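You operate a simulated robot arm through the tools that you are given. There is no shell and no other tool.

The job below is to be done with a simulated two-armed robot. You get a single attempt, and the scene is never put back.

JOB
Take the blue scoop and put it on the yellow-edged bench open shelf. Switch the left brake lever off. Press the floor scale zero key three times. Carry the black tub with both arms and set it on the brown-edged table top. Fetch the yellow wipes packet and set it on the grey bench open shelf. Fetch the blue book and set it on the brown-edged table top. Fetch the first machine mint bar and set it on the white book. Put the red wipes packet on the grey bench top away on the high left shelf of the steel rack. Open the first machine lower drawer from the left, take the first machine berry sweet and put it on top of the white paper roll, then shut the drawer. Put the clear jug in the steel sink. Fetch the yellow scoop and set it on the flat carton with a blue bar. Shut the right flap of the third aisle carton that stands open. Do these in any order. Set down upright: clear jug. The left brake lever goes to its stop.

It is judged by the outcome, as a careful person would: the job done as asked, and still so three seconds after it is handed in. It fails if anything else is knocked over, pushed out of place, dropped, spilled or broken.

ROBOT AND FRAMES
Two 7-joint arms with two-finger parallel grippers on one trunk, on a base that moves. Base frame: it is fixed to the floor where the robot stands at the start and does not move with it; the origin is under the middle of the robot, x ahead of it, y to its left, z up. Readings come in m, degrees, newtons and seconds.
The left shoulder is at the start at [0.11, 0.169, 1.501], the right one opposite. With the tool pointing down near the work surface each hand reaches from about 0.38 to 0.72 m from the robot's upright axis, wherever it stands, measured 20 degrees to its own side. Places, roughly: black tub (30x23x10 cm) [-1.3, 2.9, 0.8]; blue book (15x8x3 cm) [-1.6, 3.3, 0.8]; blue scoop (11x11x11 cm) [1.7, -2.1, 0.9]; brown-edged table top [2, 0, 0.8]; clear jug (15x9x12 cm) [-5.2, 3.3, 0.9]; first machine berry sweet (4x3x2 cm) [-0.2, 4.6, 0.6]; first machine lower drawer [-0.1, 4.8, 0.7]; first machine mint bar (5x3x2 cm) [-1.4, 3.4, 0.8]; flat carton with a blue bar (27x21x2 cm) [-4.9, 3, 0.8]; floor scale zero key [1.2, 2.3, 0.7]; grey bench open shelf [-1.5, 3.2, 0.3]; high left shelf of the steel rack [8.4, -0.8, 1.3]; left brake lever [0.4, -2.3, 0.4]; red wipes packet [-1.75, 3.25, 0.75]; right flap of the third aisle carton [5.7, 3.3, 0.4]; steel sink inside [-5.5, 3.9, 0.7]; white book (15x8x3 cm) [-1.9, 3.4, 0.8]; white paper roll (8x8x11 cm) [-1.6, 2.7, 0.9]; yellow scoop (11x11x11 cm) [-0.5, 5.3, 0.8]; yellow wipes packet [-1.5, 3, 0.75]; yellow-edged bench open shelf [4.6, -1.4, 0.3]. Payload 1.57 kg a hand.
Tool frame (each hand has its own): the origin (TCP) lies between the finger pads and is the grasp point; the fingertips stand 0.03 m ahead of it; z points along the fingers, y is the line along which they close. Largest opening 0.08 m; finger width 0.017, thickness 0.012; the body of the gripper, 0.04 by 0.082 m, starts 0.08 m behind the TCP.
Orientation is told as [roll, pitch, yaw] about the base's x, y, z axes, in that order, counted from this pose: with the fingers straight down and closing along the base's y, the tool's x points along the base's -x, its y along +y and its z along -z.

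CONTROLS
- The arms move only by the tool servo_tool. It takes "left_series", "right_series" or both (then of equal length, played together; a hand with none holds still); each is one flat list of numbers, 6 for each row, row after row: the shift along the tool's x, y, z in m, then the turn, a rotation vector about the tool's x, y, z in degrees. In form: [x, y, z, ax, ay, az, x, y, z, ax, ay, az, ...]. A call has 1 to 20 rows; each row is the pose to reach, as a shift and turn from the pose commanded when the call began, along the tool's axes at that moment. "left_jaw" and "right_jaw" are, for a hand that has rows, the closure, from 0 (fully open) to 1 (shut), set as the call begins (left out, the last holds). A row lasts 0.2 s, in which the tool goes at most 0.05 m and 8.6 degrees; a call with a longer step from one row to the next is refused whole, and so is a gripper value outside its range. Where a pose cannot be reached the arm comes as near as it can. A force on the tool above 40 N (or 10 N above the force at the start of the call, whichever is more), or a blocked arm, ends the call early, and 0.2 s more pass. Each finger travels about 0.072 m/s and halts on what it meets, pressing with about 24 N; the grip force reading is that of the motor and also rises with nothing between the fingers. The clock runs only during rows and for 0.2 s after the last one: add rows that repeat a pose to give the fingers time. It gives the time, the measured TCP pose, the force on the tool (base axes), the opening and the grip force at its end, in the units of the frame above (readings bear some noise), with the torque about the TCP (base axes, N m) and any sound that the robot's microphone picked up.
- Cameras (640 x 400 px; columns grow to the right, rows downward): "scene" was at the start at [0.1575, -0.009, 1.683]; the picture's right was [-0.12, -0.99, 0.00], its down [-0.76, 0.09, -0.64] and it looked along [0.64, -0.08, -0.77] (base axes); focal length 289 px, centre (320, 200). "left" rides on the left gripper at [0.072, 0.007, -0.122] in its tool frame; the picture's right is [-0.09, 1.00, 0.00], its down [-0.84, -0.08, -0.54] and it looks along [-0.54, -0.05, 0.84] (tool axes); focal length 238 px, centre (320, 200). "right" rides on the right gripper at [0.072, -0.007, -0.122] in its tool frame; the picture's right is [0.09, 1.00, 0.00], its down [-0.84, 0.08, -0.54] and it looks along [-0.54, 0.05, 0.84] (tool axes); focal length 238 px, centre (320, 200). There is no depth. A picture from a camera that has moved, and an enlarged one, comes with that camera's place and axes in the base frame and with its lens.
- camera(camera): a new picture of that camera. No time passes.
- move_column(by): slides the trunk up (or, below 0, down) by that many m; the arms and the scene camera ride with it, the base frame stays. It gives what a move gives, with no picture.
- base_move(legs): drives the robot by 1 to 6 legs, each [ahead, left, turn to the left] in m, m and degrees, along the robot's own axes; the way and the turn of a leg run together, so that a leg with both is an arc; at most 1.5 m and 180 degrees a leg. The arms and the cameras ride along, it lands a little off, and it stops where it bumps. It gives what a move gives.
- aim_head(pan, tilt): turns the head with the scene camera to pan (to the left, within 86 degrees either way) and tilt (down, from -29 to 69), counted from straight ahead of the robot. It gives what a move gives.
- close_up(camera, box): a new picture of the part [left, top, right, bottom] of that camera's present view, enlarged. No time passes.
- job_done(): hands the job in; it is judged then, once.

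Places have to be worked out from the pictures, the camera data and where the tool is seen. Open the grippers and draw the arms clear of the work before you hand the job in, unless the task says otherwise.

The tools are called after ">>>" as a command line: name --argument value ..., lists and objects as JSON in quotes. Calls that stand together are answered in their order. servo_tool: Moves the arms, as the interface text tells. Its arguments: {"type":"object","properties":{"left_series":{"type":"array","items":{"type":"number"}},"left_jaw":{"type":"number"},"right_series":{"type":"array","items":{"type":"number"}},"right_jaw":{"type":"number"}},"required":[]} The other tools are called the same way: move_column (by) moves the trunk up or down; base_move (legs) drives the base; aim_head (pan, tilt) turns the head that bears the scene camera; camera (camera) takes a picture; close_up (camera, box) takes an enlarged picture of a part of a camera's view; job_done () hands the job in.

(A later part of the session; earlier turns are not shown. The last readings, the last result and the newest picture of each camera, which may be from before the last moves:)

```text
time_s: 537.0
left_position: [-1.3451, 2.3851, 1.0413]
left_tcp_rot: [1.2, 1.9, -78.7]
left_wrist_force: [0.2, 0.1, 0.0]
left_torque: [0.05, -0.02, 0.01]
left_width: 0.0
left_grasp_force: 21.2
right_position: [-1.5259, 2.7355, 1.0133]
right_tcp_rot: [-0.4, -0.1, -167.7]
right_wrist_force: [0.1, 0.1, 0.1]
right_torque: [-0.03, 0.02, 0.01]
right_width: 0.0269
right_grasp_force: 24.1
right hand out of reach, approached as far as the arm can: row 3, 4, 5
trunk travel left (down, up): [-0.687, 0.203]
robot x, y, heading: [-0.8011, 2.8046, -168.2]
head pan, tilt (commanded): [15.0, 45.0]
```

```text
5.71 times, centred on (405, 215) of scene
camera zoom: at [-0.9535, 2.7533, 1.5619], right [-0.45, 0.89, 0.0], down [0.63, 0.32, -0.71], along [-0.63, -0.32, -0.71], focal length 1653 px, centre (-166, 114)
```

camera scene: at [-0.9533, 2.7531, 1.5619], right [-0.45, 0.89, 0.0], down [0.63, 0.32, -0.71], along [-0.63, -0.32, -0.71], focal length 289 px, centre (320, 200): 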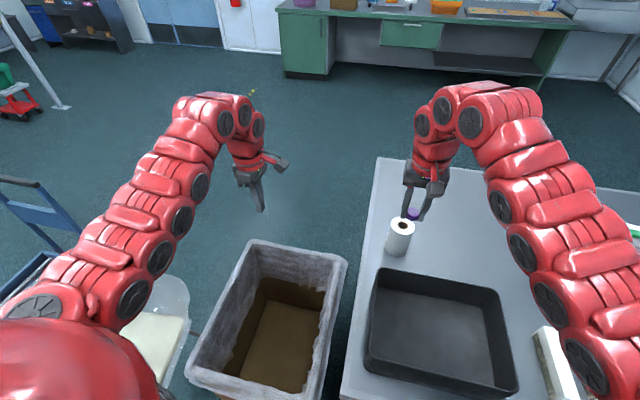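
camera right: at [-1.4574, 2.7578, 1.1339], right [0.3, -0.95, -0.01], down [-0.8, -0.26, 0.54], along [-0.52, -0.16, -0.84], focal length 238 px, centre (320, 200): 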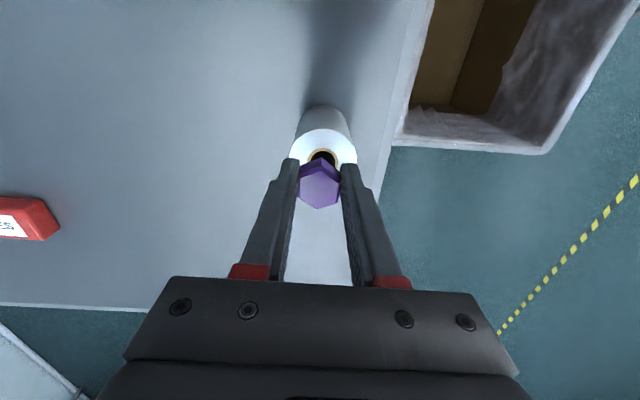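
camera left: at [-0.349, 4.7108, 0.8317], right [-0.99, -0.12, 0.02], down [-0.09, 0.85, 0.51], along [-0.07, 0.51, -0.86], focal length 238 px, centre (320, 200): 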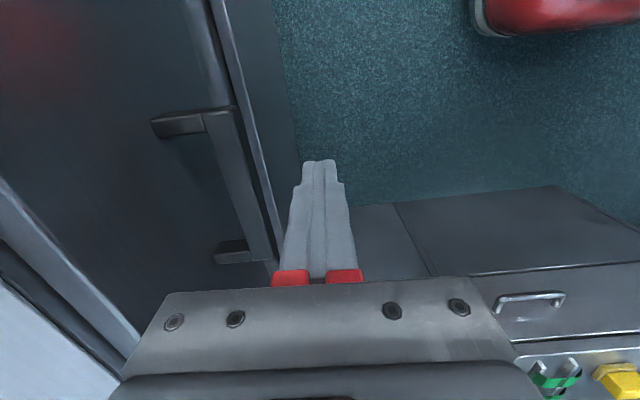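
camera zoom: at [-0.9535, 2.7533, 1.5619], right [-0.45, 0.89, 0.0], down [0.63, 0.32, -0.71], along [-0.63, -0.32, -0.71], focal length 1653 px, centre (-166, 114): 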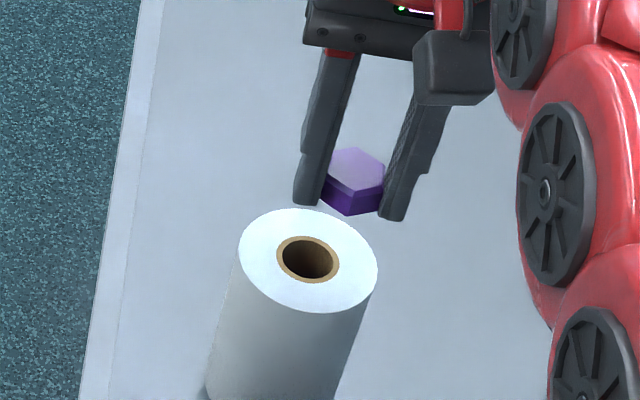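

2 cm short at full stretch. I creep the base 2 cm forward and use the column to lower, keeping the arm pose.

>>> base_move --legs '[[0.022, 0.006, 0]]'

>>> move_column --by -0.045

>>> camera --camera "right"

>>> close_up --camera "scene" --box '[360, 180, 450, 250]'

```text
time_s: 537.8
left_position: [-1.3615, 2.3773, 1.0428]
left_tcp_rot: [0.9, 1.8, -78.9]
left_wrist_force: [-0.7, 0.8, 1.0]
left_torque: [-0.03, 0.06, -0.03]
left_width: 0.0001
left_grasp_force: 21.3
right_position: [-1.5416, 2.7276, 1.0136]
right_tcp_rot: [-0.4, -0.3, -167.8]
right_wrist_force: [-0.1, 0.1, -0.5]
right_torque: [-0.01, 0.06, 0.01]
right_width: 0.0268
right_grasp_force: 24.6
trunk travel left (down, up): [-0.687, 0.203]
robot x, y, heading: [-0.8199, 2.8002, -168.6]
head pan, tilt (commanded): [15.0, 45.0]
```

```text
time_s: 538.7
left_position: [-1.3638, 2.3761, 0.9962]
left_tcp_rot: [1.1, 1.7, -78.8]
left_wrist_force: [0.2, 0.7, -0.8]
left_torque: [-0.03, -0.01, 0.01]
left_width: 0.0
left_grasp_force: 21.5
right_position: [-1.5431, 2.7265, 0.9683]
right_tcp_rot: [-0.3, -0.2, -167.7]
right_wrist_force: [-0.5, 0.3, -0.6]
right_torque: [-0.03, 0.0, -0.03]
right_width: 0.027
right_grasp_force: 23.8
trunk travel left (down, up): [-0.642, 0.248]
robot x, y, heading: [-0.8239, 2.7918, -168.3]
head pan, tilt (commanded): [15.0, 45.0]
```

```text
taken
camera right: at [-1.4761, 2.7479, 1.0899], right [0.3, -0.95, -0.01], down [-0.8, -0.26, 0.54], along [-0.52, -0.16, -0.84], focal length 238 px, centre (320, 200)
```

right: 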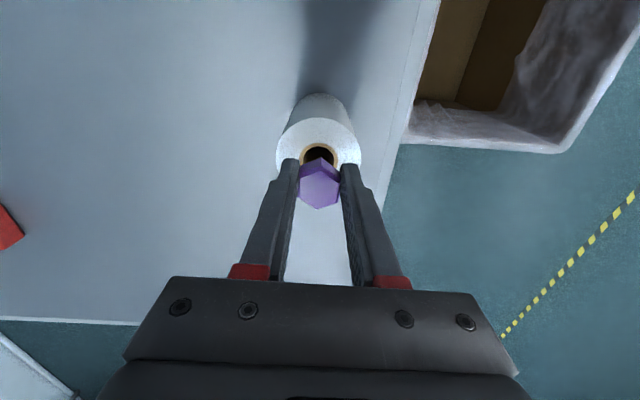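

```text
5.71 times, centred on (405, 215) of scene
camera zoom: at [-0.9719, 2.7435, 1.517], right [-0.45, 0.89, 0.0], down [0.63, 0.32, -0.71], along [-0.63, -0.32, -0.71], focal length 1653 px, centre (-166, 114)
```

zoom: 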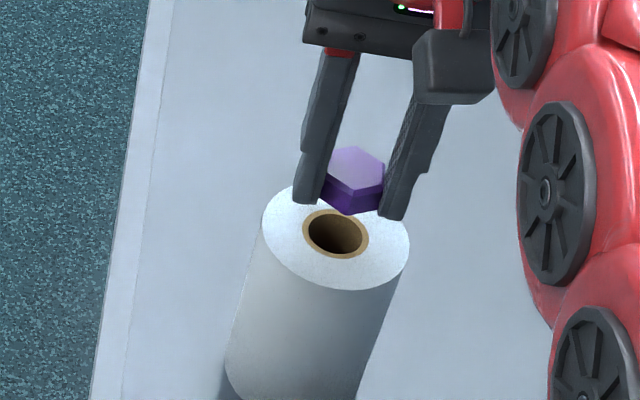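

The hole is right on the tool axis. I lower the last ~2.6 cm with the column in small steps.

>>> move_column --by -0.02

>>> move_column --by -0.006

>>> close_up --camera "scene" --box '[360, 180, 450, 250]'

```text
time_s: 539.4
left_position: [-1.3624, 2.3764, 0.975]
left_tcp_rot: [1.2, 1.8, -78.9]
left_wrist_force: [-0.1, 0.1, -0.3]
left_torque: [0.0, 0.02, -0.02]
left_width: 0.0
left_grasp_force: 21.5
right_position: [-1.5442, 2.7256, 0.9475]
right_tcp_rot: [-0.4, -0.1, -167.8]
right_wrist_force: [-0.1, -1.1, 0.2]
right_torque: [0.0, 0.03, 0.01]
right_width: 0.0267
right_grasp_force: 24.0
trunk travel left (down, up): [-0.622, 0.268]
robot x, y, heading: [-0.8209, 2.7954, -168.4]
head pan, tilt (commanded): [15.0, 45.0]
```

```text
time_s: 539.9
left_position: [-1.3645, 2.3768, 0.9693]
left_tcp_rot: [1.2, 1.9, -78.8]
left_wrist_force: [-0.4, -0.1, -0.6]
left_torque: [-0.01, 0.0, 0.01]
left_width: 0.0
left_grasp_force: 21.1
right_position: [-1.5454, 2.7256, 0.9412]
right_tcp_rot: [-0.6, -0.1, -167.8]
right_wrist_force: [0.1, -0.1, -0.3]
right_torque: [-0.02, 0.01, -0.06]
right_width: 0.0267
right_grasp_force: 24.1
trunk travel left (down, up): [-0.616, 0.274]
robot x, y, heading: [-0.8178, 2.7939, -168.4]
head pan, tilt (commanded): [15.0, 45.0]
```

```text
5.71 times, centred on (405, 215) of scene
camera zoom: at [-0.9727, 2.7431, 1.4909], right [-0.45, 0.89, 0.0], down [0.63, 0.32, -0.71], along [-0.63, -0.32, -0.71], focal length 1653 px, centre (-166, 114)
```

zoom: 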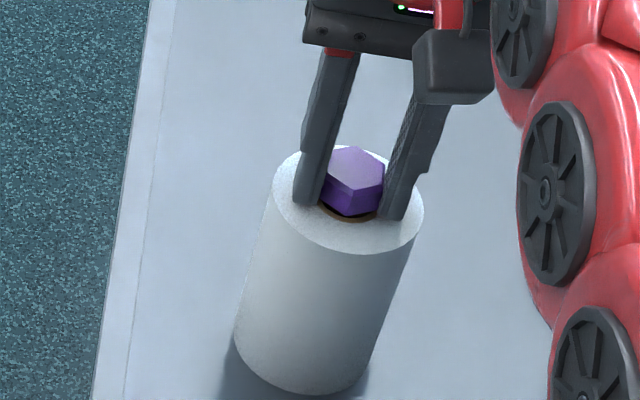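

>>> move_column --by -0.005

```text
time_s: 540.5
left_position: [-1.3634, 2.376, 0.9659]
left_tcp_rot: [1.1, 1.8, -78.7]
left_wrist_force: [-0.4, 0.1, 0.4]
left_torque: [0.0, -0.02, 0.02]
left_width: 0.0
left_grasp_force: 21.3
right_position: [-1.5447, 2.7265, 0.94]
right_tcp_rot: [-0.4, -0.4, -167.7]
right_wrist_force: [0.3, 0.8, 19.1]
right_torque: [-0.22, -0.1, -0.03]
right_width: 0.0269
right_grasp_force: 24.1
trunk travel left (down, up): [-0.611, 0.279]
robot x, y, heading: [-0.8203, 2.7971, -168.6]
head pan, tilt (commanded): [15.0, 45.0]
```

Contact (19 N). I raise 3 mm, open the fingers gently, then lift away.

>>> move_column --by 0.003

>>> servo_tool --right_series '[0, 0, 0, 0, 0, 0, 0, 0, 0, 0, 0, 0, 0, 0, 0, 0, 0, 0]' --right_jaw 0.45

>>> move_column --by 0.1

>>> close_up --camera "scene" --box '[350, 180, 460, 270]'

>>> camera --camera "right"

```text
time_s: 541.0
left_position: [-1.3632, 2.3756, 0.9678]
left_tcp_rot: [1.1, 1.8, -78.8]
left_wrist_force: [-0.1, -0.7, -0.3]
left_torque: [0.0, -0.01, 0.01]
left_width: 0.0
left_grasp_force: 21.5
right_position: [-1.5447, 2.7268, 0.9405]
right_tcp_rot: [-0.4, -0.1, -167.8]
right_wrist_force: [-1.6, -1.2, 8.4]
right_torque: [-0.15, 0.06, -0.02]
right_width: 0.0267
right_grasp_force: 24.1
trunk travel left (down, up): [-0.614, 0.276]
robot x, y, heading: [-0.8201, 2.7946, -168.3]
head pan, tilt (commanded): [15.0, 45.0]
```

```text
time_s: 541.8
left_position: [-1.364, 2.3758, 0.9686]
left_tcp_rot: [1.1, 1.9, -78.8]
left_wrist_force: [0.8, -0.1, 1.0]
left_torque: [-0.03, -0.01, -0.01]
left_width: 0.0002
left_grasp_force: 21.6
right_position: [-1.5444, 2.7266, 0.9403]
right_tcp_rot: [-0.5, -0.1, -167.8]
right_wrist_force: [0.4, 3.4, 6.0]
right_torque: [0.07, -0.06, 0.03]
right_width: 0.0429
right_grasp_force: 0.0
trunk travel left (down, up): [-0.614, 0.276]
robot x, y, heading: [-0.8234, 2.7974, -168.3]
head pan, tilt (commanded): [15.0, 45.0]
```

```text
time_s: 543.1
left_position: [-1.3649, 2.3763, 1.0685]
left_tcp_rot: [1.2, 1.8, -78.8]
left_wrist_force: [-0.5, 0.9, 0.5]
left_torque: [0.0, -0.02, -0.01]
left_width: 0.0
left_grasp_force: 20.4
right_position: [-1.5449, 2.7261, 1.0403]
right_tcp_rot: [-0.4, -0.1, -167.8]
right_wrist_force: [0.4, -0.3, 0.8]
right_torque: [-0.03, -0.02, -0.01]
right_width: 0.0439
right_grasp_force: 0.1
trunk travel left (down, up): [-0.714, 0.176]
robot x, y, heading: [-0.8228, 2.7955, -168.4]
head pan, tilt (commanded): [15.0, 45.0]
```

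```text
4.44 times, centred on (405, 225) of scene
camera zoom: at [-0.9733, 2.7428, 1.5888], right [-0.45, 0.89, 0.0], down [0.63, 0.32, -0.71], along [-0.63, -0.32, -0.71], focal length 1286 px, centre (-58, 89)
```

zoom: 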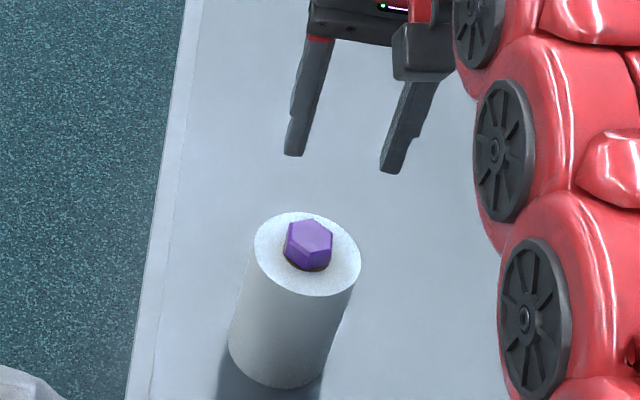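

```text
taken
camera right: at [-1.4771, 2.7474, 1.1611], right [0.3, -0.95, -0.01], down [-0.8, -0.26, 0.54], along [-0.52, -0.16, -0.84], focal length 238 px, centre (320, 200)
```

right: 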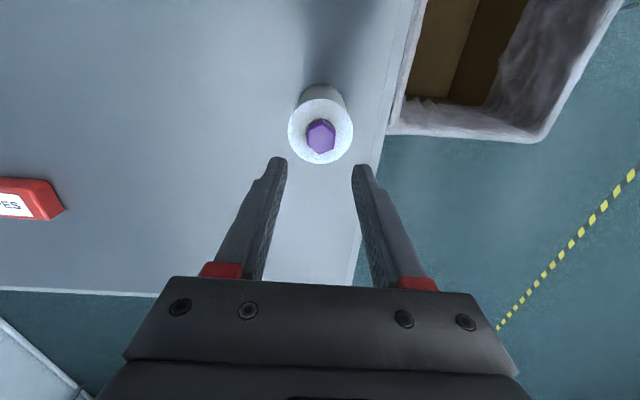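

The berry sweet sits on the paper roll. Now the tub: I step back and centre myself on it (tub ≈ u −0.80…−0.54, v 2.95…3.23), and yaw the left hand back so both grippers can pinch the side walls.

>>> base_move --legs '[[-0.1, -0.185, 0.4]]'

>>> servo_tool --left_series '[0, 0, 0, 0, 0, 8.1, 0, 0, 0, 0, 0, 16.2, 0, 0, 0, 0, 0, 24.3, 0, 0, 0, 0, 0, 32.4, 0, 0, 0, 0, 0, 40.5, 0, 0, 0, 0, 0, 48.6, 0, 0, 0, 0, 0, 56.7, 0, 0, 0, 0, 0, 64.8, 0, 0, 0, 0, 0, 72.9, 0, 0, 0, 0, 0, 81, 0, 0, 0, 0, 0, 89, 0, 0, 0, 0, 0, 89]' --left_jaw 0

>>> aim_head --pan 0 --tilt 55

>>> camera --camera "scene"

>>> camera --camera "left"

```text
time_s: 544.8
left_position: [-1.3034, 2.5724, 1.0681]
left_tcp_rot: [1.2, 1.8, -78.5]
left_wrist_force: [0.8, 0.4, -0.4]
left_torque: [0.01, 0.01, -0.03]
left_width: 0.0
left_grasp_force: 21.3
right_position: [-1.4854, 2.9208, 1.0403]
right_tcp_rot: [-0.3, -0.1, -167.5]
right_wrist_force: [0.2, 0.4, -0.4]
right_torque: [0.02, 0.02, 0.0]
right_width: 0.0439
right_grasp_force: 0.1
trunk travel left (down, up): [-0.714, 0.176]
robot x, y, heading: [-0.7631, 2.9973, -167.9]
head pan, tilt (commanded): [15.0, 45.0]
```

```text
time_s: 547.4
left_position: [-1.304, 2.5747, 1.0676]
left_tcp_rot: [-1.8, 1.2, -167.7]
left_wrist_force: [-0.9, -0.4, 0.1]
left_torque: [0.02, -0.01, -0.04]
left_width: 0.08
left_grasp_force: 0.1
right_position: [-1.4847, 2.9229, 1.0391]
right_tcp_rot: [-0.3, -0.1, -167.6]
right_wrist_force: [-0.2, 0.1, -0.1]
right_torque: [-0.03, -0.01, -0.01]
right_width: 0.0439
right_grasp_force: 0.0
trunk travel left (down, up): [-0.714, 0.176]
robot x, y, heading: [-0.7616, 2.9956, -168.4]
head pan, tilt (commanded): [15.0, 45.0]
```

```text
time_s: 548.1
left_position: [-1.303, 2.5745, 1.0684]
left_tcp_rot: [-1.8, 1.2, -167.6]
left_wrist_force: [-0.4, 0.1, -0.1]
left_torque: [0.01, 0.0, 0.0]
left_width: 0.0801
left_grasp_force: 0.1
right_position: [-1.4852, 2.9226, 1.0405]
right_tcp_rot: [-0.4, 0.0, -167.6]
right_wrist_force: [-0.5, -0.1, -0.1]
right_torque: [-0.03, -0.03, -0.03]
right_width: 0.0437
right_grasp_force: 0.2
trunk travel left (down, up): [-0.714, 0.176]
robot x, y, heading: [-0.7635, 2.9981, -168.2]
head pan, tilt (commanded): [0.0, 55.0]
```

```text
taken
camera scene: at [-0.911, 2.9639, 1.5755], right [-0.21, 0.98, 0.0], down [0.8, 0.17, -0.57], along [-0.56, -0.12, -0.82], focal length 289 px, centre (320, 200)
```

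scene: 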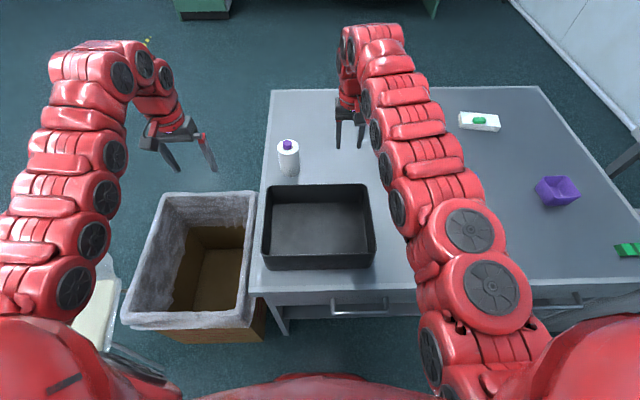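

```text
taken
camera left: at [-1.2337, 2.5788, 1.19], right [0.12, -0.99, -0.03], down [-0.84, -0.12, 0.53], along [-0.53, -0.04, -0.85], focal length 238 px, centre (320, 200)
```

left: 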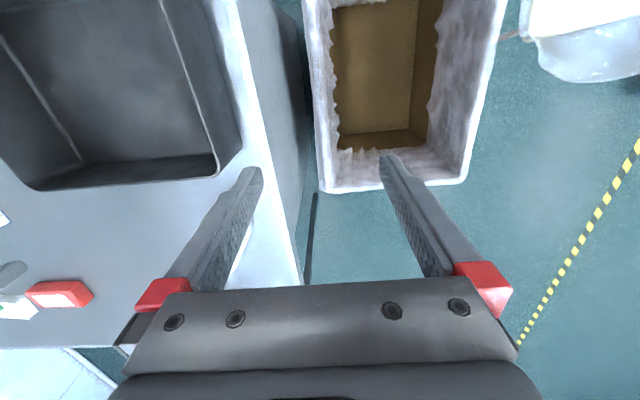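

>>> close_up --camera "scene" --box '[245, 165, 395, 285]'

```text
3.33 times, centred on (320, 225) of scene
camera zoom: at [-0.911, 2.9639, 1.5755], right [-0.21, 0.98, 0.0], down [0.8, 0.17, -0.57], along [-0.56, -0.12, -0.82], focal length 964 px, centre (320, 117)
```

zoom: 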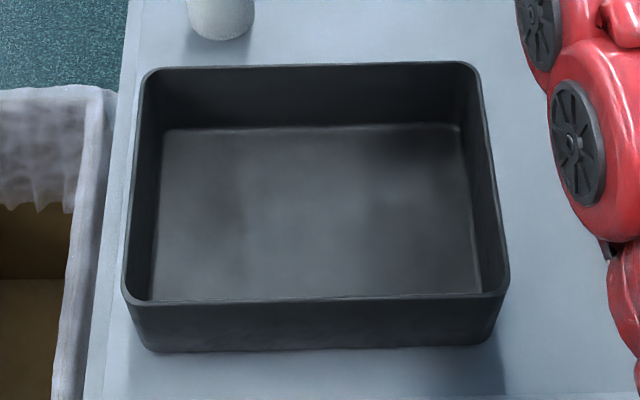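

Tub side walls: left mid (−1.284, 2.729), right mid (−1.352, 3.017), rim z≈0.90. I back up 5 cm and bring both open grippers above the two walls.

>>> base_move --legs '[[-0.05, 0, 0]]'

>>> servo_tool --left_series '[0, -0.03, 0.005, 0, 0, 0, 0, -0.06, 0.02, 0, 0, 0, 0, -0.095, 0.05, 0, 0, 0, 0, -0.125, 0.08, 0, 0, 0, 0, -0.1524, 0.105, 0, 0, 0, 0, -0.1524, 0.1134, 0, 0, 0]' --right_series '[0.02, -0.012, 0.015, 0, 0, 0, 0.04, -0.024, 0.03, 0, 0, 0, 0.06, -0.036, 0.045, 0, 0, 0, 0.08, -0.048, 0.06, 0, 0, 0, 0.0996, -0.0593, 0.075, 0, 0, 0, 0.0996, -0.0593, 0.0855, 0, 0, 0]' --right_jaw 0

>>> camera --camera "left"

>>> camera --camera "right"

>>> camera --camera "scene"

```text
time_s: 549.0
left_position: [-1.2565, 2.5832, 1.0664]
left_tcp_rot: [-1.8, 1.5, -167.5]
left_wrist_force: [-0.5, 0.1, 0.4]
left_torque: [0.0, 0.01, 0.03]
left_width: 0.0801
left_grasp_force: 0.1
right_position: [-1.438, 2.9316, 1.0373]
right_tcp_rot: [-0.4, 0.0, -167.6]
right_wrist_force: [-0.4, 0.0, -0.2]
right_torque: [-0.01, 0.0, 0.01]
right_width: 0.044
right_grasp_force: 0.0
trunk travel left (down, up): [-0.714, 0.176]
robot x, y, heading: [-0.7125, 3.0012, -168.1]
head pan, tilt (commanded): [0.0, 55.0]
```

```text
time_s: 550.4
left_position: [-1.3034, 2.7378, 0.947]
left_tcp_rot: [-1.8, 1.3, -167.5]
left_wrist_force: [0.8, -0.8, 0.3]
left_torque: [0.0, 0.0, 0.0]
left_width: 0.0801
left_grasp_force: 0.0
left hand out of reach, approached as far as the arm can: row 1, 2, 3, 4, 5, 6
right_position: [-1.3609, 3.0119, 0.9527]
right_tcp_rot: [-0.6, -0.1, -167.6]
right_wrist_force: [-0.6, 0.2, -0.3]
right_torque: [0.02, -0.01, 0.01]
right_width: 0.0801
right_grasp_force: 0.1
right hand out of reach, approached as far as the arm can: row 5, 6
trunk travel left (down, up): [-0.714, 0.176]
robot x, y, heading: [-0.7143, 3.0103, -168.3]
head pan, tilt (commanded): [0.0, 55.0]
```

```text
taken
camera left: at [-1.2341, 2.743, 1.0694], right [0.13, -0.99, -0.03], down [-0.84, -0.12, 0.52], along [-0.52, -0.04, -0.85], focal length 238 px, centre (320, 200)
```

left: 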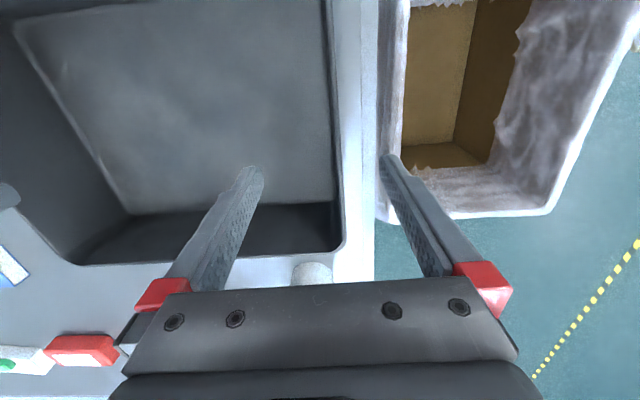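

```text
taken
camera right: at [-1.2935, 3.0337, 1.0738], right [0.3, -0.95, -0.01], down [-0.8, -0.26, 0.54], along [-0.52, -0.16, -0.84], focal length 238 px, centre (320, 200)
```

right: 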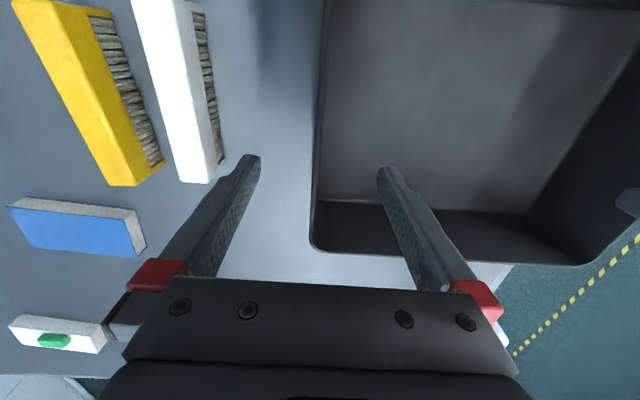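

```text
taken
camera scene: at [-0.8639, 2.9746, 1.5754], right [-0.2, 0.98, 0.0], down [0.8, 0.17, -0.57], along [-0.56, -0.12, -0.82], focal length 289 px, centre (320, 200)
```

scene: 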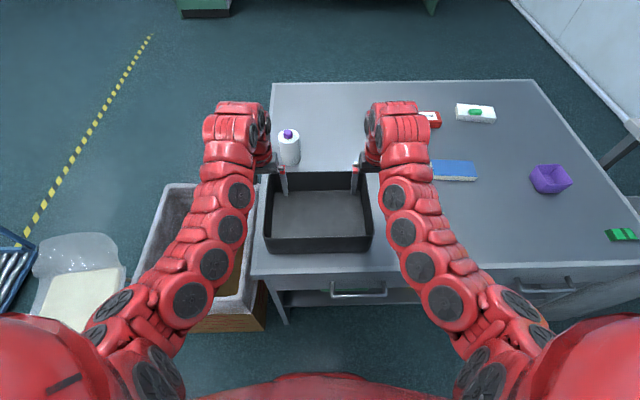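

Right wall is centred; left wall is 12 mm outboard of the left gripper. I correct and lower both so the fingers straddle the walls.

>>> servo_tool --left_series '[0, 0.012, 0, 0, 0, 0, 0, 0.012, 0.03, 0, 0, 0, 0, 0.012, 0.06, 0, 0, 0, 0, 0.012, 0.06, 0, 0, 0]' --right_series '[0, 0, 0, 0, 0, 0, 0, 0, 0.03, 0, 0, 0, 0, 0, 0.066, 0, 0, 0, 0, 0, 0.066, 0, 0, 0]'

>>> camera --camera "left"

>>> camera --camera "right"

```text
time_s: 551.4
left_position: [-1.2995, 2.7288, 0.8864]
left_tcp_rot: [-1.9, 1.1, -167.4]
left_wrist_force: [0.9, -0.8, 0.4]
left_torque: [0.0, 0.01, -0.03]
left_width: 0.0798
left_grasp_force: 0.0
right_position: [-1.3599, 3.0109, 0.8876]
right_tcp_rot: [-0.3, -0.1, -167.5]
right_wrist_force: [0.3, -0.3, 0.2]
right_torque: [0.04, -0.01, -0.02]
right_width: 0.0799
right_grasp_force: 0.0
trunk travel left (down, up): [-0.714, 0.176]
robot x, y, heading: [-0.7144, 3.0072, -168.0]
head pan, tilt (commanded): [0.0, 55.0]
```

```text
taken
camera left: at [-1.2302, 2.7331, 1.008], right [0.13, -0.99, -0.03], down [-0.84, -0.12, 0.53], along [-0.53, -0.04, -0.85], focal length 238 px, centre (320, 200)
```

left: 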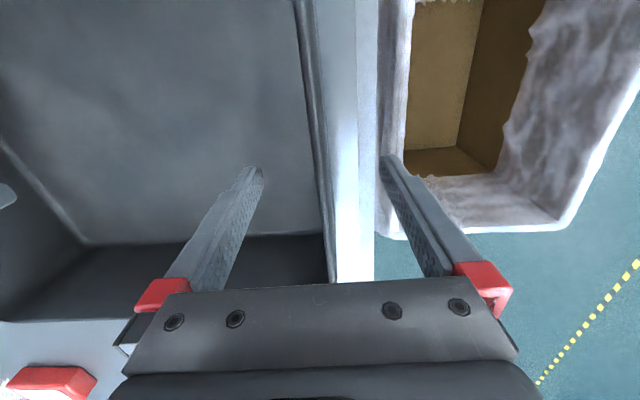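

```text
taken
camera right: at [-1.2929, 3.0337, 1.0077], right [0.31, -0.95, -0.01], down [-0.8, -0.26, 0.54], along [-0.52, -0.16, -0.84], focal length 238 px, centre (320, 200)
```

right: 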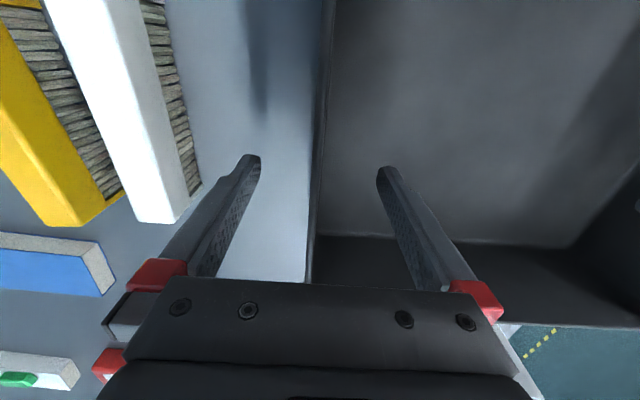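

Both walls are between the fingers. I close both grippers.

>>> servo_tool --left_series '[0, 0, 0, 0, 0, 0, 0, 0, 0, 0, 0, 0, 0, 0, 0, 0, 0, 0, 0, 0, 0, 0, 0, 0, 0, 0, 0, 0, 0, 0]' --right_series '[0, 0, 0, 0, 0, 0, 0, 0, 0, 0, 0, 0, 0, 0, 0, 0, 0, 0, 0, 0, 0, 0, 0, 0, 0, 0, 0, 0, 0, 0]' --left_jaw 1 --right_jaw 1

>>> move_column --by 0.06

>>> camera --camera "scene"

```text
time_s: 552.6
left_position: [-1.2989, 2.7252, 0.8857]
left_tcp_rot: [-1.5, 1.2, -167.3]
left_wrist_force: [4.9, -23.8, 0.7]
left_torque: [-1.19, -0.31, 0.2]
left_width: 0.0061
left_grasp_force: 23.4
right_position: [-1.3618, 3.0148, 0.8865]
right_tcp_rot: [-0.5, -0.1, -167.7]
right_wrist_force: [-2.4, 24.1, 4.0]
right_torque: [-0.63, -0.25, 0.41]
right_width: 0.0053
right_grasp_force: 23.9
trunk travel left (down, up): [-0.714, 0.176]
robot x, y, heading: [-0.7121, 3.0036, -168.4]
head pan, tilt (commanded): [0.0, 55.0]
```

```text
time_s: 553.6
left_position: [-1.2994, 2.7254, 0.945]
left_tcp_rot: [-1.4, 1.3, -167.3]
left_wrist_force: [5.9, -32.8, -9.0]
left_torque: [-1.29, -0.3, 0.19]
left_width: 0.0057
left_grasp_force: 24.3
right_position: [-1.3624, 3.0136, 0.9454]
right_tcp_rot: [-0.7, -0.1, -167.6]
right_wrist_force: [-5.7, 34.1, 3.8]
right_torque: [-0.62, -0.05, 0.39]
right_width: 0.0054
right_grasp_force: 23.9
trunk travel left (down, up): [-0.774, 0.116]
robot x, y, heading: [-0.7162, 3.0059, -168.3]
head pan, tilt (commanded): [0.0, 55.0]
```

```text
taken
camera scene: at [-0.8639, 2.9738, 1.6354], right [-0.21, 0.98, 0.0], down [0.8, 0.17, -0.57], along [-0.56, -0.12, -0.82], focal length 289 px, centre (320, 200)
```

scene: 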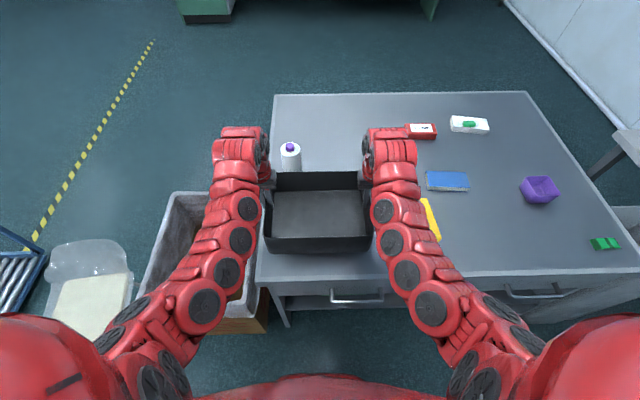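

Tub is lifted; there's ~33 N of mutual squeeze, so I spread the hands 4 mm each to relax it, then raise more and check.

>>> servo_tool --left_series '[0, 0.002, 0, 0, 0, 0, 0, 0.004, 0, 0, 0, 0, 0, 0.004, 0, 0, 0, 0]' --right_series '[0, -0.002, 0, 0, 0, 0, 0, -0.004, 0, 0, 0, 0, 0, -0.004, 0, 0, 0, 0]'

>>> move_column --by 0.1

>>> camera --camera "scene"

```text
time_s: 554.4
left_position: [-1.2998, 2.7258, 0.9442]
left_tcp_rot: [-1.6, 1.4, -167.6]
left_wrist_force: [0.9, -15.3, -8.5]
left_torque: [-1.18, -0.12, 0.28]
left_width: 0.006
left_grasp_force: 24.1
right_position: [-1.3618, 3.0137, 0.946]
right_tcp_rot: [-0.2, -0.1, -167.2]
right_wrist_force: [-1.7, 16.1, 3.8]
right_torque: [-0.54, -0.22, 0.37]
right_width: 0.0052
right_grasp_force: 23.2
trunk travel left (down, up): [-0.774, 0.116]
robot x, y, heading: [-0.7152, 3.0045, -168.0]
head pan, tilt (commanded): [0.0, 55.0]
```

```text
time_s: 555.8
left_position: [-1.2996, 2.7265, 1.0455]
left_tcp_rot: [-1.9, 1.4, -167.6]
left_wrist_force: [-2.8, 0.0, -8.9]
left_torque: [-1.03, -0.29, 0.33]
left_width: 0.0061
left_grasp_force: 24.1
right_position: [-1.3633, 3.0136, 1.0469]
right_tcp_rot: [-0.3, 0.0, -167.3]
right_wrist_force: [3.5, -0.2, 2.5]
right_torque: [-0.6, 0.04, 0.39]
right_width: 0.0049
right_grasp_force: 23.8
trunk travel left (down, up): [-0.874, 0.016]
robot x, y, heading: [-0.7157, 3.0066, -168.0]
head pan, tilt (commanded): [0.0, 55.0]
```

```text
taken
camera scene: at [-0.8642, 2.9738, 1.7353], right [-0.21, 0.98, 0.0], down [0.8, 0.17, -0.57], along [-0.56, -0.12, -0.82], focal length 289 px, centre (320, 200)
```

scene: 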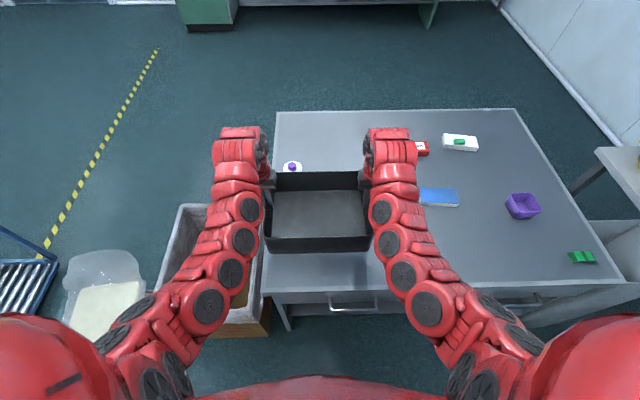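

Tub lifted cleanly. I back away and carry it out of the corridor, past the chair and trolley, toward the brown-edged table.

>>> base_move --legs '[[-0.17, 0, 0], [0, 1.0, 0], [0, 1.0, 0]]'

>>> camera --camera "scene"

```text
time_s: 566.8
left_position: [-0.6773, 0.7941, 1.0449]
left_tcp_rot: [-1.8, 1.2, -165.7]
left_wrist_force: [-8.5, 22.5, -6.5]
left_torque: [-0.81, -0.22, 0.28]
left_width: 0.0065
left_grasp_force: 24.0
right_position: [-0.7502, 1.0801, 1.0462]
right_tcp_rot: [-0.3, -0.1, -165.5]
right_wrist_force: [8.4, -23.4, 1.0]
right_torque: [-0.38, 0.0, 0.37]
right_width: 0.005
right_grasp_force: 24.0
trunk travel left (down, up): [-0.874, 0.016]
robot x, y, heading: [-0.1032, 1.0925, -166.0]
head pan, tilt (commanded): [0.0, 55.0]
```

```text
taken
camera scene: at [-0.2508, 1.0571, 1.7354], right [-0.24, 0.97, 0.0], down [0.8, 0.2, -0.57], along [-0.56, -0.14, -0.82], focal length 289 px, centre (320, 200)
```

scene: 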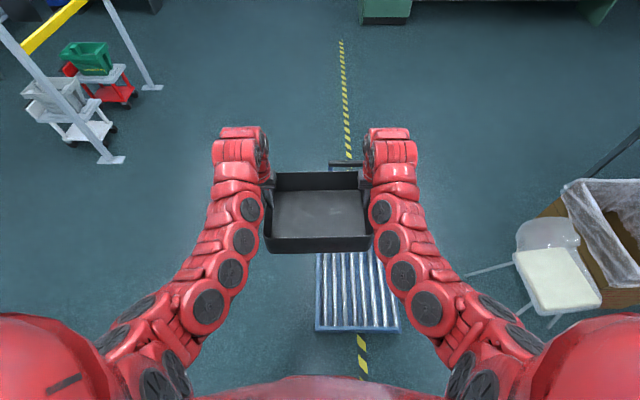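

>>> servo_tool --left_series '[0, -0.003, 0, 0, 0, 0, 0, -0.003, 0, 0, 0, 0]' --right_series '[0, 0.003, 0, 0, 0, 0, 0, 0.003, 0, 0, 0, 0]'

>>> base_move --legs '[[0, 1.35, -2], [0, 0, 90], [0, 0, 90]]'

>>> aim_head --pan 0 --tilt 35

>>> camera --camera "scene"

```text
time_s: 567.4
left_position: [-0.6783, 0.793, 1.0447]
left_tcp_rot: [-1.6, 1.2, -165.4]
left_wrist_force: [2.4, -19.7, -10.5]
left_torque: [-1.24, -0.13, 0.22]
left_width: 0.0059
left_grasp_force: 24.0
right_position: [-0.7504, 1.08, 1.0455]
right_tcp_rot: [-0.4, -0.1, -165.7]
right_wrist_force: [-1.7, 19.1, 3.6]
right_torque: [-0.64, -0.24, 0.42]
right_width: 0.0052
right_grasp_force: 24.4
trunk travel left (down, up): [-0.874, 0.016]
robot x, y, heading: [-0.1, 1.0966, -166.4]
head pan, tilt (commanded): [0.0, 55.0]
```

```text
time_s: 581.8
left_position: [0.7835, 0.0625, 1.0453]
left_tcp_rot: [-1.5, 1.3, 12.4]
left_wrist_force: [-4.8, 35.9, -8.2]
left_torque: [1.34, 0.25, 0.15]
left_width: 0.0055
left_grasp_force: 23.8
right_position: [0.8455, -0.2272, 1.0452]
right_tcp_rot: [-0.6, -0.1, 12.3]
right_wrist_force: [5.0, -35.4, 3.3]
right_torque: [0.49, 0.07, 0.38]
right_width: 0.0052
right_grasp_force: 24.7
trunk travel left (down, up): [-0.874, 0.016]
robot x, y, heading: [0.1943, -0.2163, 11.9]
head pan, tilt (commanded): [0.0, 55.0]
```

```text
time_s: 582.6
left_position: [0.7836, 0.0629, 1.0435]
left_tcp_rot: [-1.3, 1.2, 12.6]
left_wrist_force: [2.5, 2.0, -9.9]
left_torque: [0.91, 0.53, 0.25]
left_width: 0.0054
left_grasp_force: 23.9
right_position: [0.8453, -0.2259, 1.0448]
right_tcp_rot: [-0.6, 0.0, 12.3]
right_wrist_force: [-2.3, -1.6, 1.7]
right_torque: [0.78, -0.22, 0.41]
right_width: 0.0048
right_grasp_force: 23.6
trunk travel left (down, up): [-0.874, 0.016]
robot x, y, heading: [0.1931, -0.2158, 11.8]
head pan, tilt (commanded): [0.0, 35.0]
```

```text
taken
camera scene: at [0.3633, -0.1819, 1.7636], right [0.2, -0.98, 0.0], down [-0.56, -0.12, -0.82], along [0.8, 0.17, -0.57], focal length 289 px, centre (320, 200)
```

scene: 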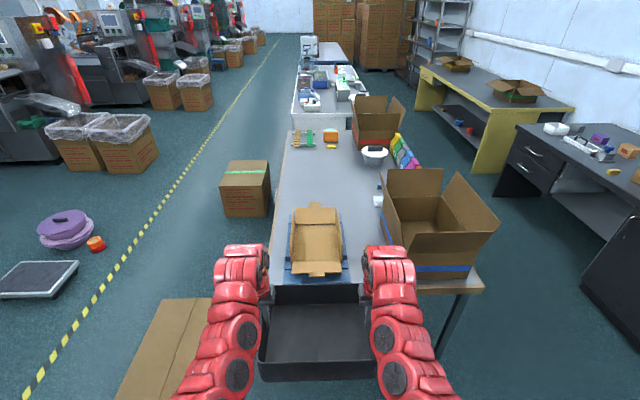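

The table has free space at about u 1.75–2.3, v −0.05…−0.5, reachable from its left (aisle) side between the floor cartons. I go around the near carton to get there.

>>> base_move --legs '[[0, 1.4, 0], [1.45, 0, 0], [0.4, 0, 0], [0, 0, -90]]'

>>> aim_head --pan 0 --tilt 45

>>> camera --camera "scene"

```text
time_s: 602.5
left_position: [2.0314, 0.9111, 1.0442]
left_tcp_rot: [-1.3, 1.3, -80.1]
left_wrist_force: [6.6, -1.5, -9.8]
left_torque: [0.14, -1.03, 0.22]
left_width: 0.0051
left_grasp_force: 23.6
right_position: [1.7415, 0.8617, 1.0453]
right_tcp_rot: [-0.5, -0.1, -80.5]
right_wrist_force: [-6.4, -0.4, 1.7]
right_torque: [0.03, -0.64, 0.45]
right_width: 0.0052
right_grasp_force: 23.8
trunk travel left (down, up): [-0.874, 0.016]
robot x, y, heading: [1.7782, 1.5078, -81.0]
head pan, tilt (commanded): [0.0, 35.0]
```

```text
time_s: 603.2
left_position: [2.0318, 0.9112, 1.0437]
left_tcp_rot: [-1.3, 1.3, -80.1]
left_wrist_force: [-0.2, -1.8, -8.2]
left_torque: [0.13, -1.01, 0.25]
left_width: 0.0054
left_grasp_force: 24.0
right_position: [1.7399, 0.8606, 1.0444]
right_tcp_rot: [-0.7, -0.2, -80.4]
right_wrist_force: [-0.4, 2.9, 2.3]
right_torque: [0.05, -0.56, 0.44]
right_width: 0.0052
right_grasp_force: 23.6
trunk travel left (down, up): [-0.874, 0.016]
robot x, y, heading: [1.7793, 1.5095, -81.2]
head pan, tilt (commanded): [0.0, 45.0]
```

```text
taken
camera scene: at [1.8057, 1.3486, 1.7489], right [-0.99, -0.16, 0.0], down [-0.11, 0.7, -0.71], along [0.11, -0.7, -0.71], focal length 289 px, centre (320, 200)
```

scene: 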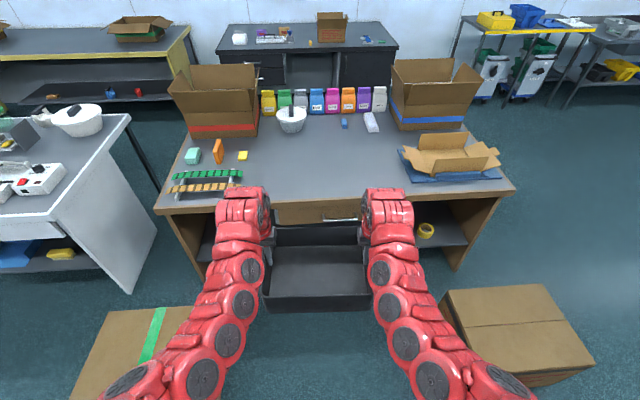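

The table's centre is free (u 1.55–2.34, v −0.04…−0.55). I square up and drive in so the tub comes over it.

>>> base_move --legs '[[0, 0, 3], [0.69, 0, 0]]'

>>> camera --camera "scene"

```text
time_s: 607.4
left_position: [2.2084, 0.2647, 1.0445]
left_tcp_rot: [-1.2, 1.4, -76.8]
left_wrist_force: [1.3, -1.6, -7.6]
left_torque: [0.13, -0.97, 0.24]
left_width: 0.0053
left_grasp_force: 24.3
right_position: [1.9198, 0.2006, 1.0441]
right_tcp_rot: [-0.6, -0.1, -77.1]
right_wrist_force: [-1.2, 2.8, 2.8]
right_torque: [0.15, -0.53, 0.4]
right_width: 0.0049
right_grasp_force: 24.0
trunk travel left (down, up): [-0.874, 0.016]
robot x, y, heading: [1.926, 0.8489, -77.5]
head pan, tilt (commanded): [0.0, 45.0]
```

```text
taken
camera scene: at [1.958, 0.6902, 1.7489], right [-0.98, -0.21, 0.0], down [-0.15, 0.69, -0.71], along [0.15, -0.69, -0.71], focal length 289 px, centre (320, 200)
```

scene: 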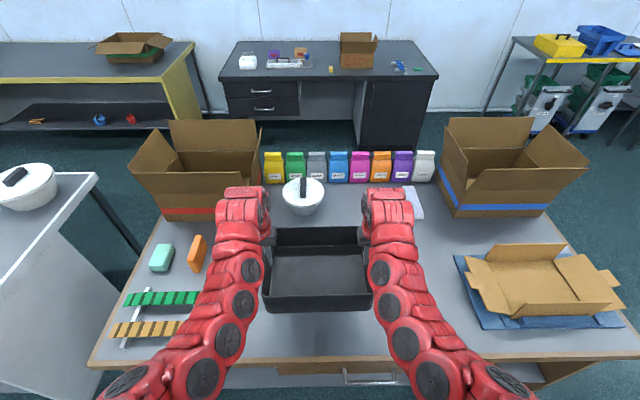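

Tub is above the clear area. I lower it with the column, in steps.

>>> move_column --by -0.14

>>> camera --camera "scene"

>>> move_column --by -0.015

>>> move_column --by -0.01

```text
time_s: 609.1
left_position: [2.2096, 0.2657, 0.905]
left_tcp_rot: [-1.2, 1.3, -76.8]
left_wrist_force: [-0.2, -1.6, -7.4]
left_torque: [0.52, -0.85, 0.26]
left_width: 0.0054
left_grasp_force: 24.4
right_position: [1.9218, 0.2008, 0.9049]
right_tcp_rot: [-0.7, -0.1, -77.0]
right_wrist_force: [0.0, 2.2, 2.0]
right_torque: [-0.29, -0.61, 0.4]
right_width: 0.0048
right_grasp_force: 23.8
trunk travel left (down, up): [-0.734, 0.156]
robot x, y, heading: [1.9251, 0.8493, -77.9]
head pan, tilt (commanded): [0.0, 45.0]
```

```text
taken
camera scene: at [1.9581, 0.6897, 1.6089], right [-0.98, -0.21, 0.0], down [-0.15, 0.69, -0.71], along [0.15, -0.69, -0.71], focal length 289 px, centre (320, 200)
```

scene: 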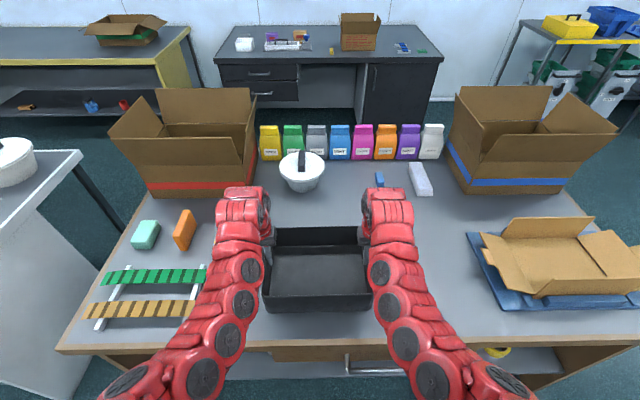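

```text
time_s: 609.7
left_position: [2.2095, 0.2645, 0.8897]
left_tcp_rot: [-1.2, 1.3, -76.7]
left_wrist_force: [0.2, -1.7, -8.2]
left_torque: [0.33, -0.88, 0.25]
left_width: 0.0054
left_grasp_force: 23.8
right_position: [1.92, 0.1988, 0.8902]
right_tcp_rot: [-0.5, -0.1, -77.1]
right_wrist_force: [-0.2, 2.2, 2.3]
right_torque: [-0.04, -0.56, 0.43]
right_width: 0.0052
right_grasp_force: 23.9
trunk travel left (down, up): [-0.719, 0.171]
robot x, y, heading: [1.9231, 0.8478, -77.9]
head pan, tilt (commanded): [0.0, 45.0]
```

```text
time_s: 610.3
left_position: [2.2077, 0.267, 0.8837]
left_tcp_rot: [-1.3, 0.8, -76.9]
left_wrist_force: [0.9, -6.5, 21.6]
left_torque: [0.3, -1.09, 0.11]
left_width: 0.0058
left_grasp_force: 23.6
right_position: [1.9211, 0.2025, 0.8843]
right_tcp_rot: [-0.6, -0.5, -77.2]
right_wrist_force: [0.0, -2.5, 22.9]
right_torque: [0.33, -0.87, 0.43]
right_width: 0.0057
right_grasp_force: 24.1
trunk travel left (down, up): [-0.709, 0.181]
robot x, y, heading: [1.9216, 0.8506, -77.5]
head pan, tilt (commanded): [0.0, 45.0]
```

Contact on both hands: the tub stands on the table. I open both grippers and lift the hands straight up.

>>> servo_tool --left_series '[0, 0, 0, 0, 0, 0, 0, 0, 0, 0, 0, 0, 0, 0, 0, 0, 0, 0]' --right_series '[0, 0, 0, 0, 0, 0, 0, 0, 0, 0, 0, 0, 0, 0, 0, 0, 0, 0]' --left_jaw 0.3 --right_jaw 0.3

>>> move_column --by 0.18

>>> camera --camera "scene"

```text
time_s: 611.1
left_position: [2.2085, 0.2666, 0.8797]
left_tcp_rot: [-1.3, 1.3, -76.8]
left_wrist_force: [-0.5, 0.3, 0.6]
left_torque: [0.04, 0.0, 0.02]
left_width: 0.0562
left_grasp_force: 0.2
right_position: [1.9202, 0.1996, 0.8792]
right_tcp_rot: [-0.6, 0.0, -77.2]
right_wrist_force: [0.3, -0.5, 0.3]
right_torque: [0.01, -0.05, 0.0]
right_width: 0.056
right_grasp_force: 0.1
trunk travel left (down, up): [-0.709, 0.181]
robot x, y, heading: [1.9242, 0.8476, -77.5]
head pan, tilt (commanded): [0.0, 45.0]
```

```text
time_s: 613.1
left_position: [2.2083, 0.2659, 1.0589]
left_tcp_rot: [-1.4, 1.3, -76.7]
left_wrist_force: [0.6, 0.3, -0.1]
left_torque: [0.03, 0.03, 0.03]
left_width: 0.0559
left_grasp_force: 0.1
right_position: [1.9206, 0.1996, 1.059]
right_tcp_rot: [-0.5, -0.1, -77.2]
right_wrist_force: [0.0, -0.6, 0.8]
right_torque: [0.0, -0.02, -0.02]
right_width: 0.0561
right_grasp_force: 0.1
trunk travel left (down, up): [-0.889, 0.001]
robot x, y, heading: [1.9235, 0.8495, -77.6]
head pan, tilt (commanded): [0.0, 45.0]
```

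```text
taken
camera scene: at [1.958, 0.6901, 1.7638], right [-0.98, -0.21, 0.0], down [-0.15, 0.69, -0.71], along [0.15, -0.69, -0.71], focal length 289 px, centre (320, 200)
```

scene: 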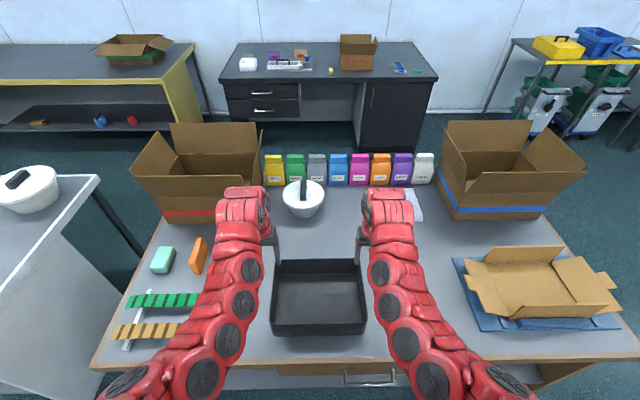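

The tub stands on the brown-edged table. Next the yellow scoop: I back out, turn, and head back to the corridor.

>>> base_move --legs '[[-0.72, 0, 0], [0, 0, -90.5], [1.45, 0, 0], [0.62, 0, 0]]'

>>> aim_head --pan -40 --tilt 30

>>> camera --camera "scene"

```text
time_s: 630.7
left_position: [-0.8369, 0.8232, 1.059]
left_tcp_rot: [-1.3, 1.3, -167.1]
left_wrist_force: [-0.1, -0.3, 0.4]
left_torque: [0.03, -0.02, 0.01]
left_width: 0.0555
left_grasp_force: 0.0
right_position: [-0.9016, 1.1112, 1.0603]
right_tcp_rot: [-0.7, -0.3, -167.3]
right_wrist_force: [0.4, 0.1, -0.2]
right_torque: [0.0, -0.01, -0.01]
right_width: 0.0559
right_grasp_force: 0.0
trunk travel left (down, up): [-0.889, 0.001]
robot x, y, heading: [-0.2557, 1.1097, -167.7]
head pan, tilt (commanded): [0.0, 45.0]
```

```text
time_s: 631.8
left_position: [-0.8362, 0.8229, 1.0595]
left_tcp_rot: [-1.3, 1.3, -167.1]
left_wrist_force: [0.2, 0.3, 0.1]
left_torque: [0.01, -0.01, 0.01]
left_width: 0.0561
left_grasp_force: 0.1
right_position: [-0.9012, 1.1105, 1.0598]
right_tcp_rot: [-0.6, -0.1, -167.3]
right_wrist_force: [0.7, 0.1, 1.9]
right_torque: [0.02, 0.01, -0.02]
right_width: 0.0561
right_grasp_force: 0.1
trunk travel left (down, up): [-0.889, 0.001]
robot x, y, heading: [-0.2531, 1.1088, -168.0]
head pan, tilt (commanded): [-40.0, 30.0]
```

```text
taken
camera scene: at [-0.4108, 1.1316, 1.7865], right [0.47, 0.88, 0.0], down [0.44, -0.23, -0.87], along [-0.77, 0.4, -0.5], focal length 289 px, centre (320, 200)
```

scene: 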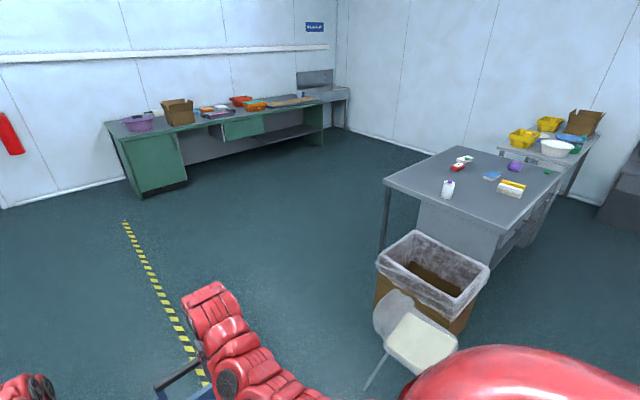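

>>> base_move --legs '[[-0.1, 0, 0], [0, 0, -90], [1.3, 0, 0], [0.8, 0.1, 0], [1.2, 0, 0]]'

>>> aim_head --pan -20 --tilt 40

>>> camera --camera "scene"

```text
time_s: 652.5
left_position: [-1.2312, 4.8944, 1.0594]
left_tcp_rot: [-1.3, 1.3, 104.0]
left_wrist_force: [-0.7, -0.9, 0.4]
left_torque: [0.0, 0.0, -0.02]
left_width: 0.056
left_grasp_force: 0.0
right_position: [-0.9452, 4.9635, 1.0599]
right_tcp_rot: [-0.6, -0.1, 103.7]
right_wrist_force: [0.0, -0.1, 0.1]
right_torque: [0.03, 0.01, -0.01]
right_width: 0.0563
right_grasp_force: 0.1
trunk travel left (down, up): [-0.889, 0.001]
robot x, y, heading: [-0.9351, 4.3163, 103.4]
head pan, tilt (commanded): [-40.0, 30.0]
```

```text
time_s: 653.3
left_position: [-1.2316, 4.8938, 1.06]
left_tcp_rot: [-1.3, 1.4, 104.0]
left_wrist_force: [0.1, -1.2, 0.8]
left_torque: [0.03, -0.01, 0.02]
left_width: 0.056
left_grasp_force: 0.1
right_position: [-0.9449, 4.9633, 1.0605]
right_tcp_rot: [-0.6, -0.1, 103.9]
right_wrist_force: [-0.1, 0.4, -1.2]
right_torque: [0.01, -0.02, -0.04]
right_width: 0.0559
right_grasp_force: 0.0
trunk travel left (down, up): [-0.889, 0.001]
robot x, y, heading: [-0.9372, 4.3141, 103.4]
head pan, tilt (commanded): [-20.0, 40.0]
```

```text
taken
camera scene: at [-0.9445, 4.4789, 1.7712], right [0.99, -0.12, 0.0], down [-0.08, -0.64, -0.77], along [0.09, 0.76, -0.64], focal length 289 px, centre (320, 200)
```

scene: 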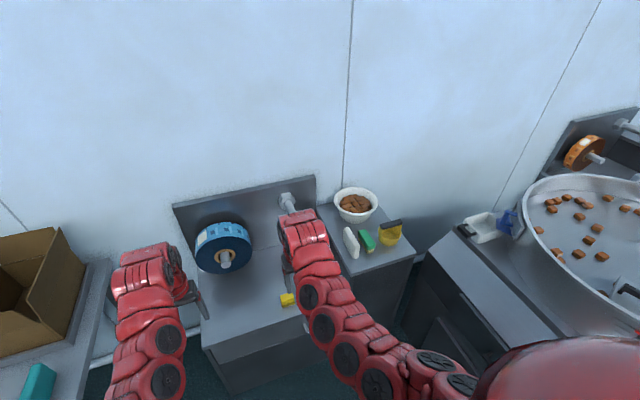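

>>> close_up --camera "scene" --box '[320, 180, 430, 280]'

```text
4.00 times, centred on (375, 230) of scene
camera zoom: at [-0.9445, 4.4789, 1.7712], right [0.99, -0.12, 0.0], down [-0.08, -0.64, -0.77], along [0.09, 0.76, -0.64], focal length 1157 px, centre (100, 80)
```

zoom: 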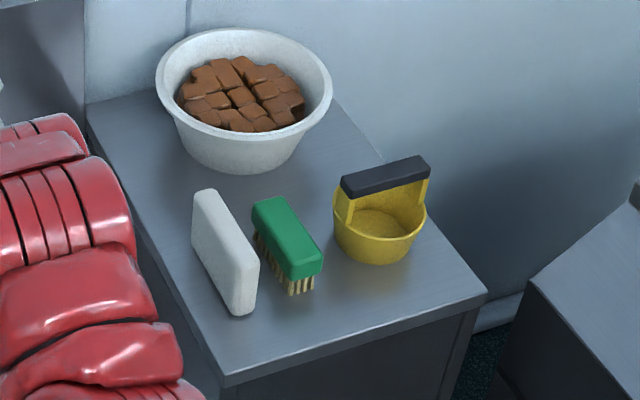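

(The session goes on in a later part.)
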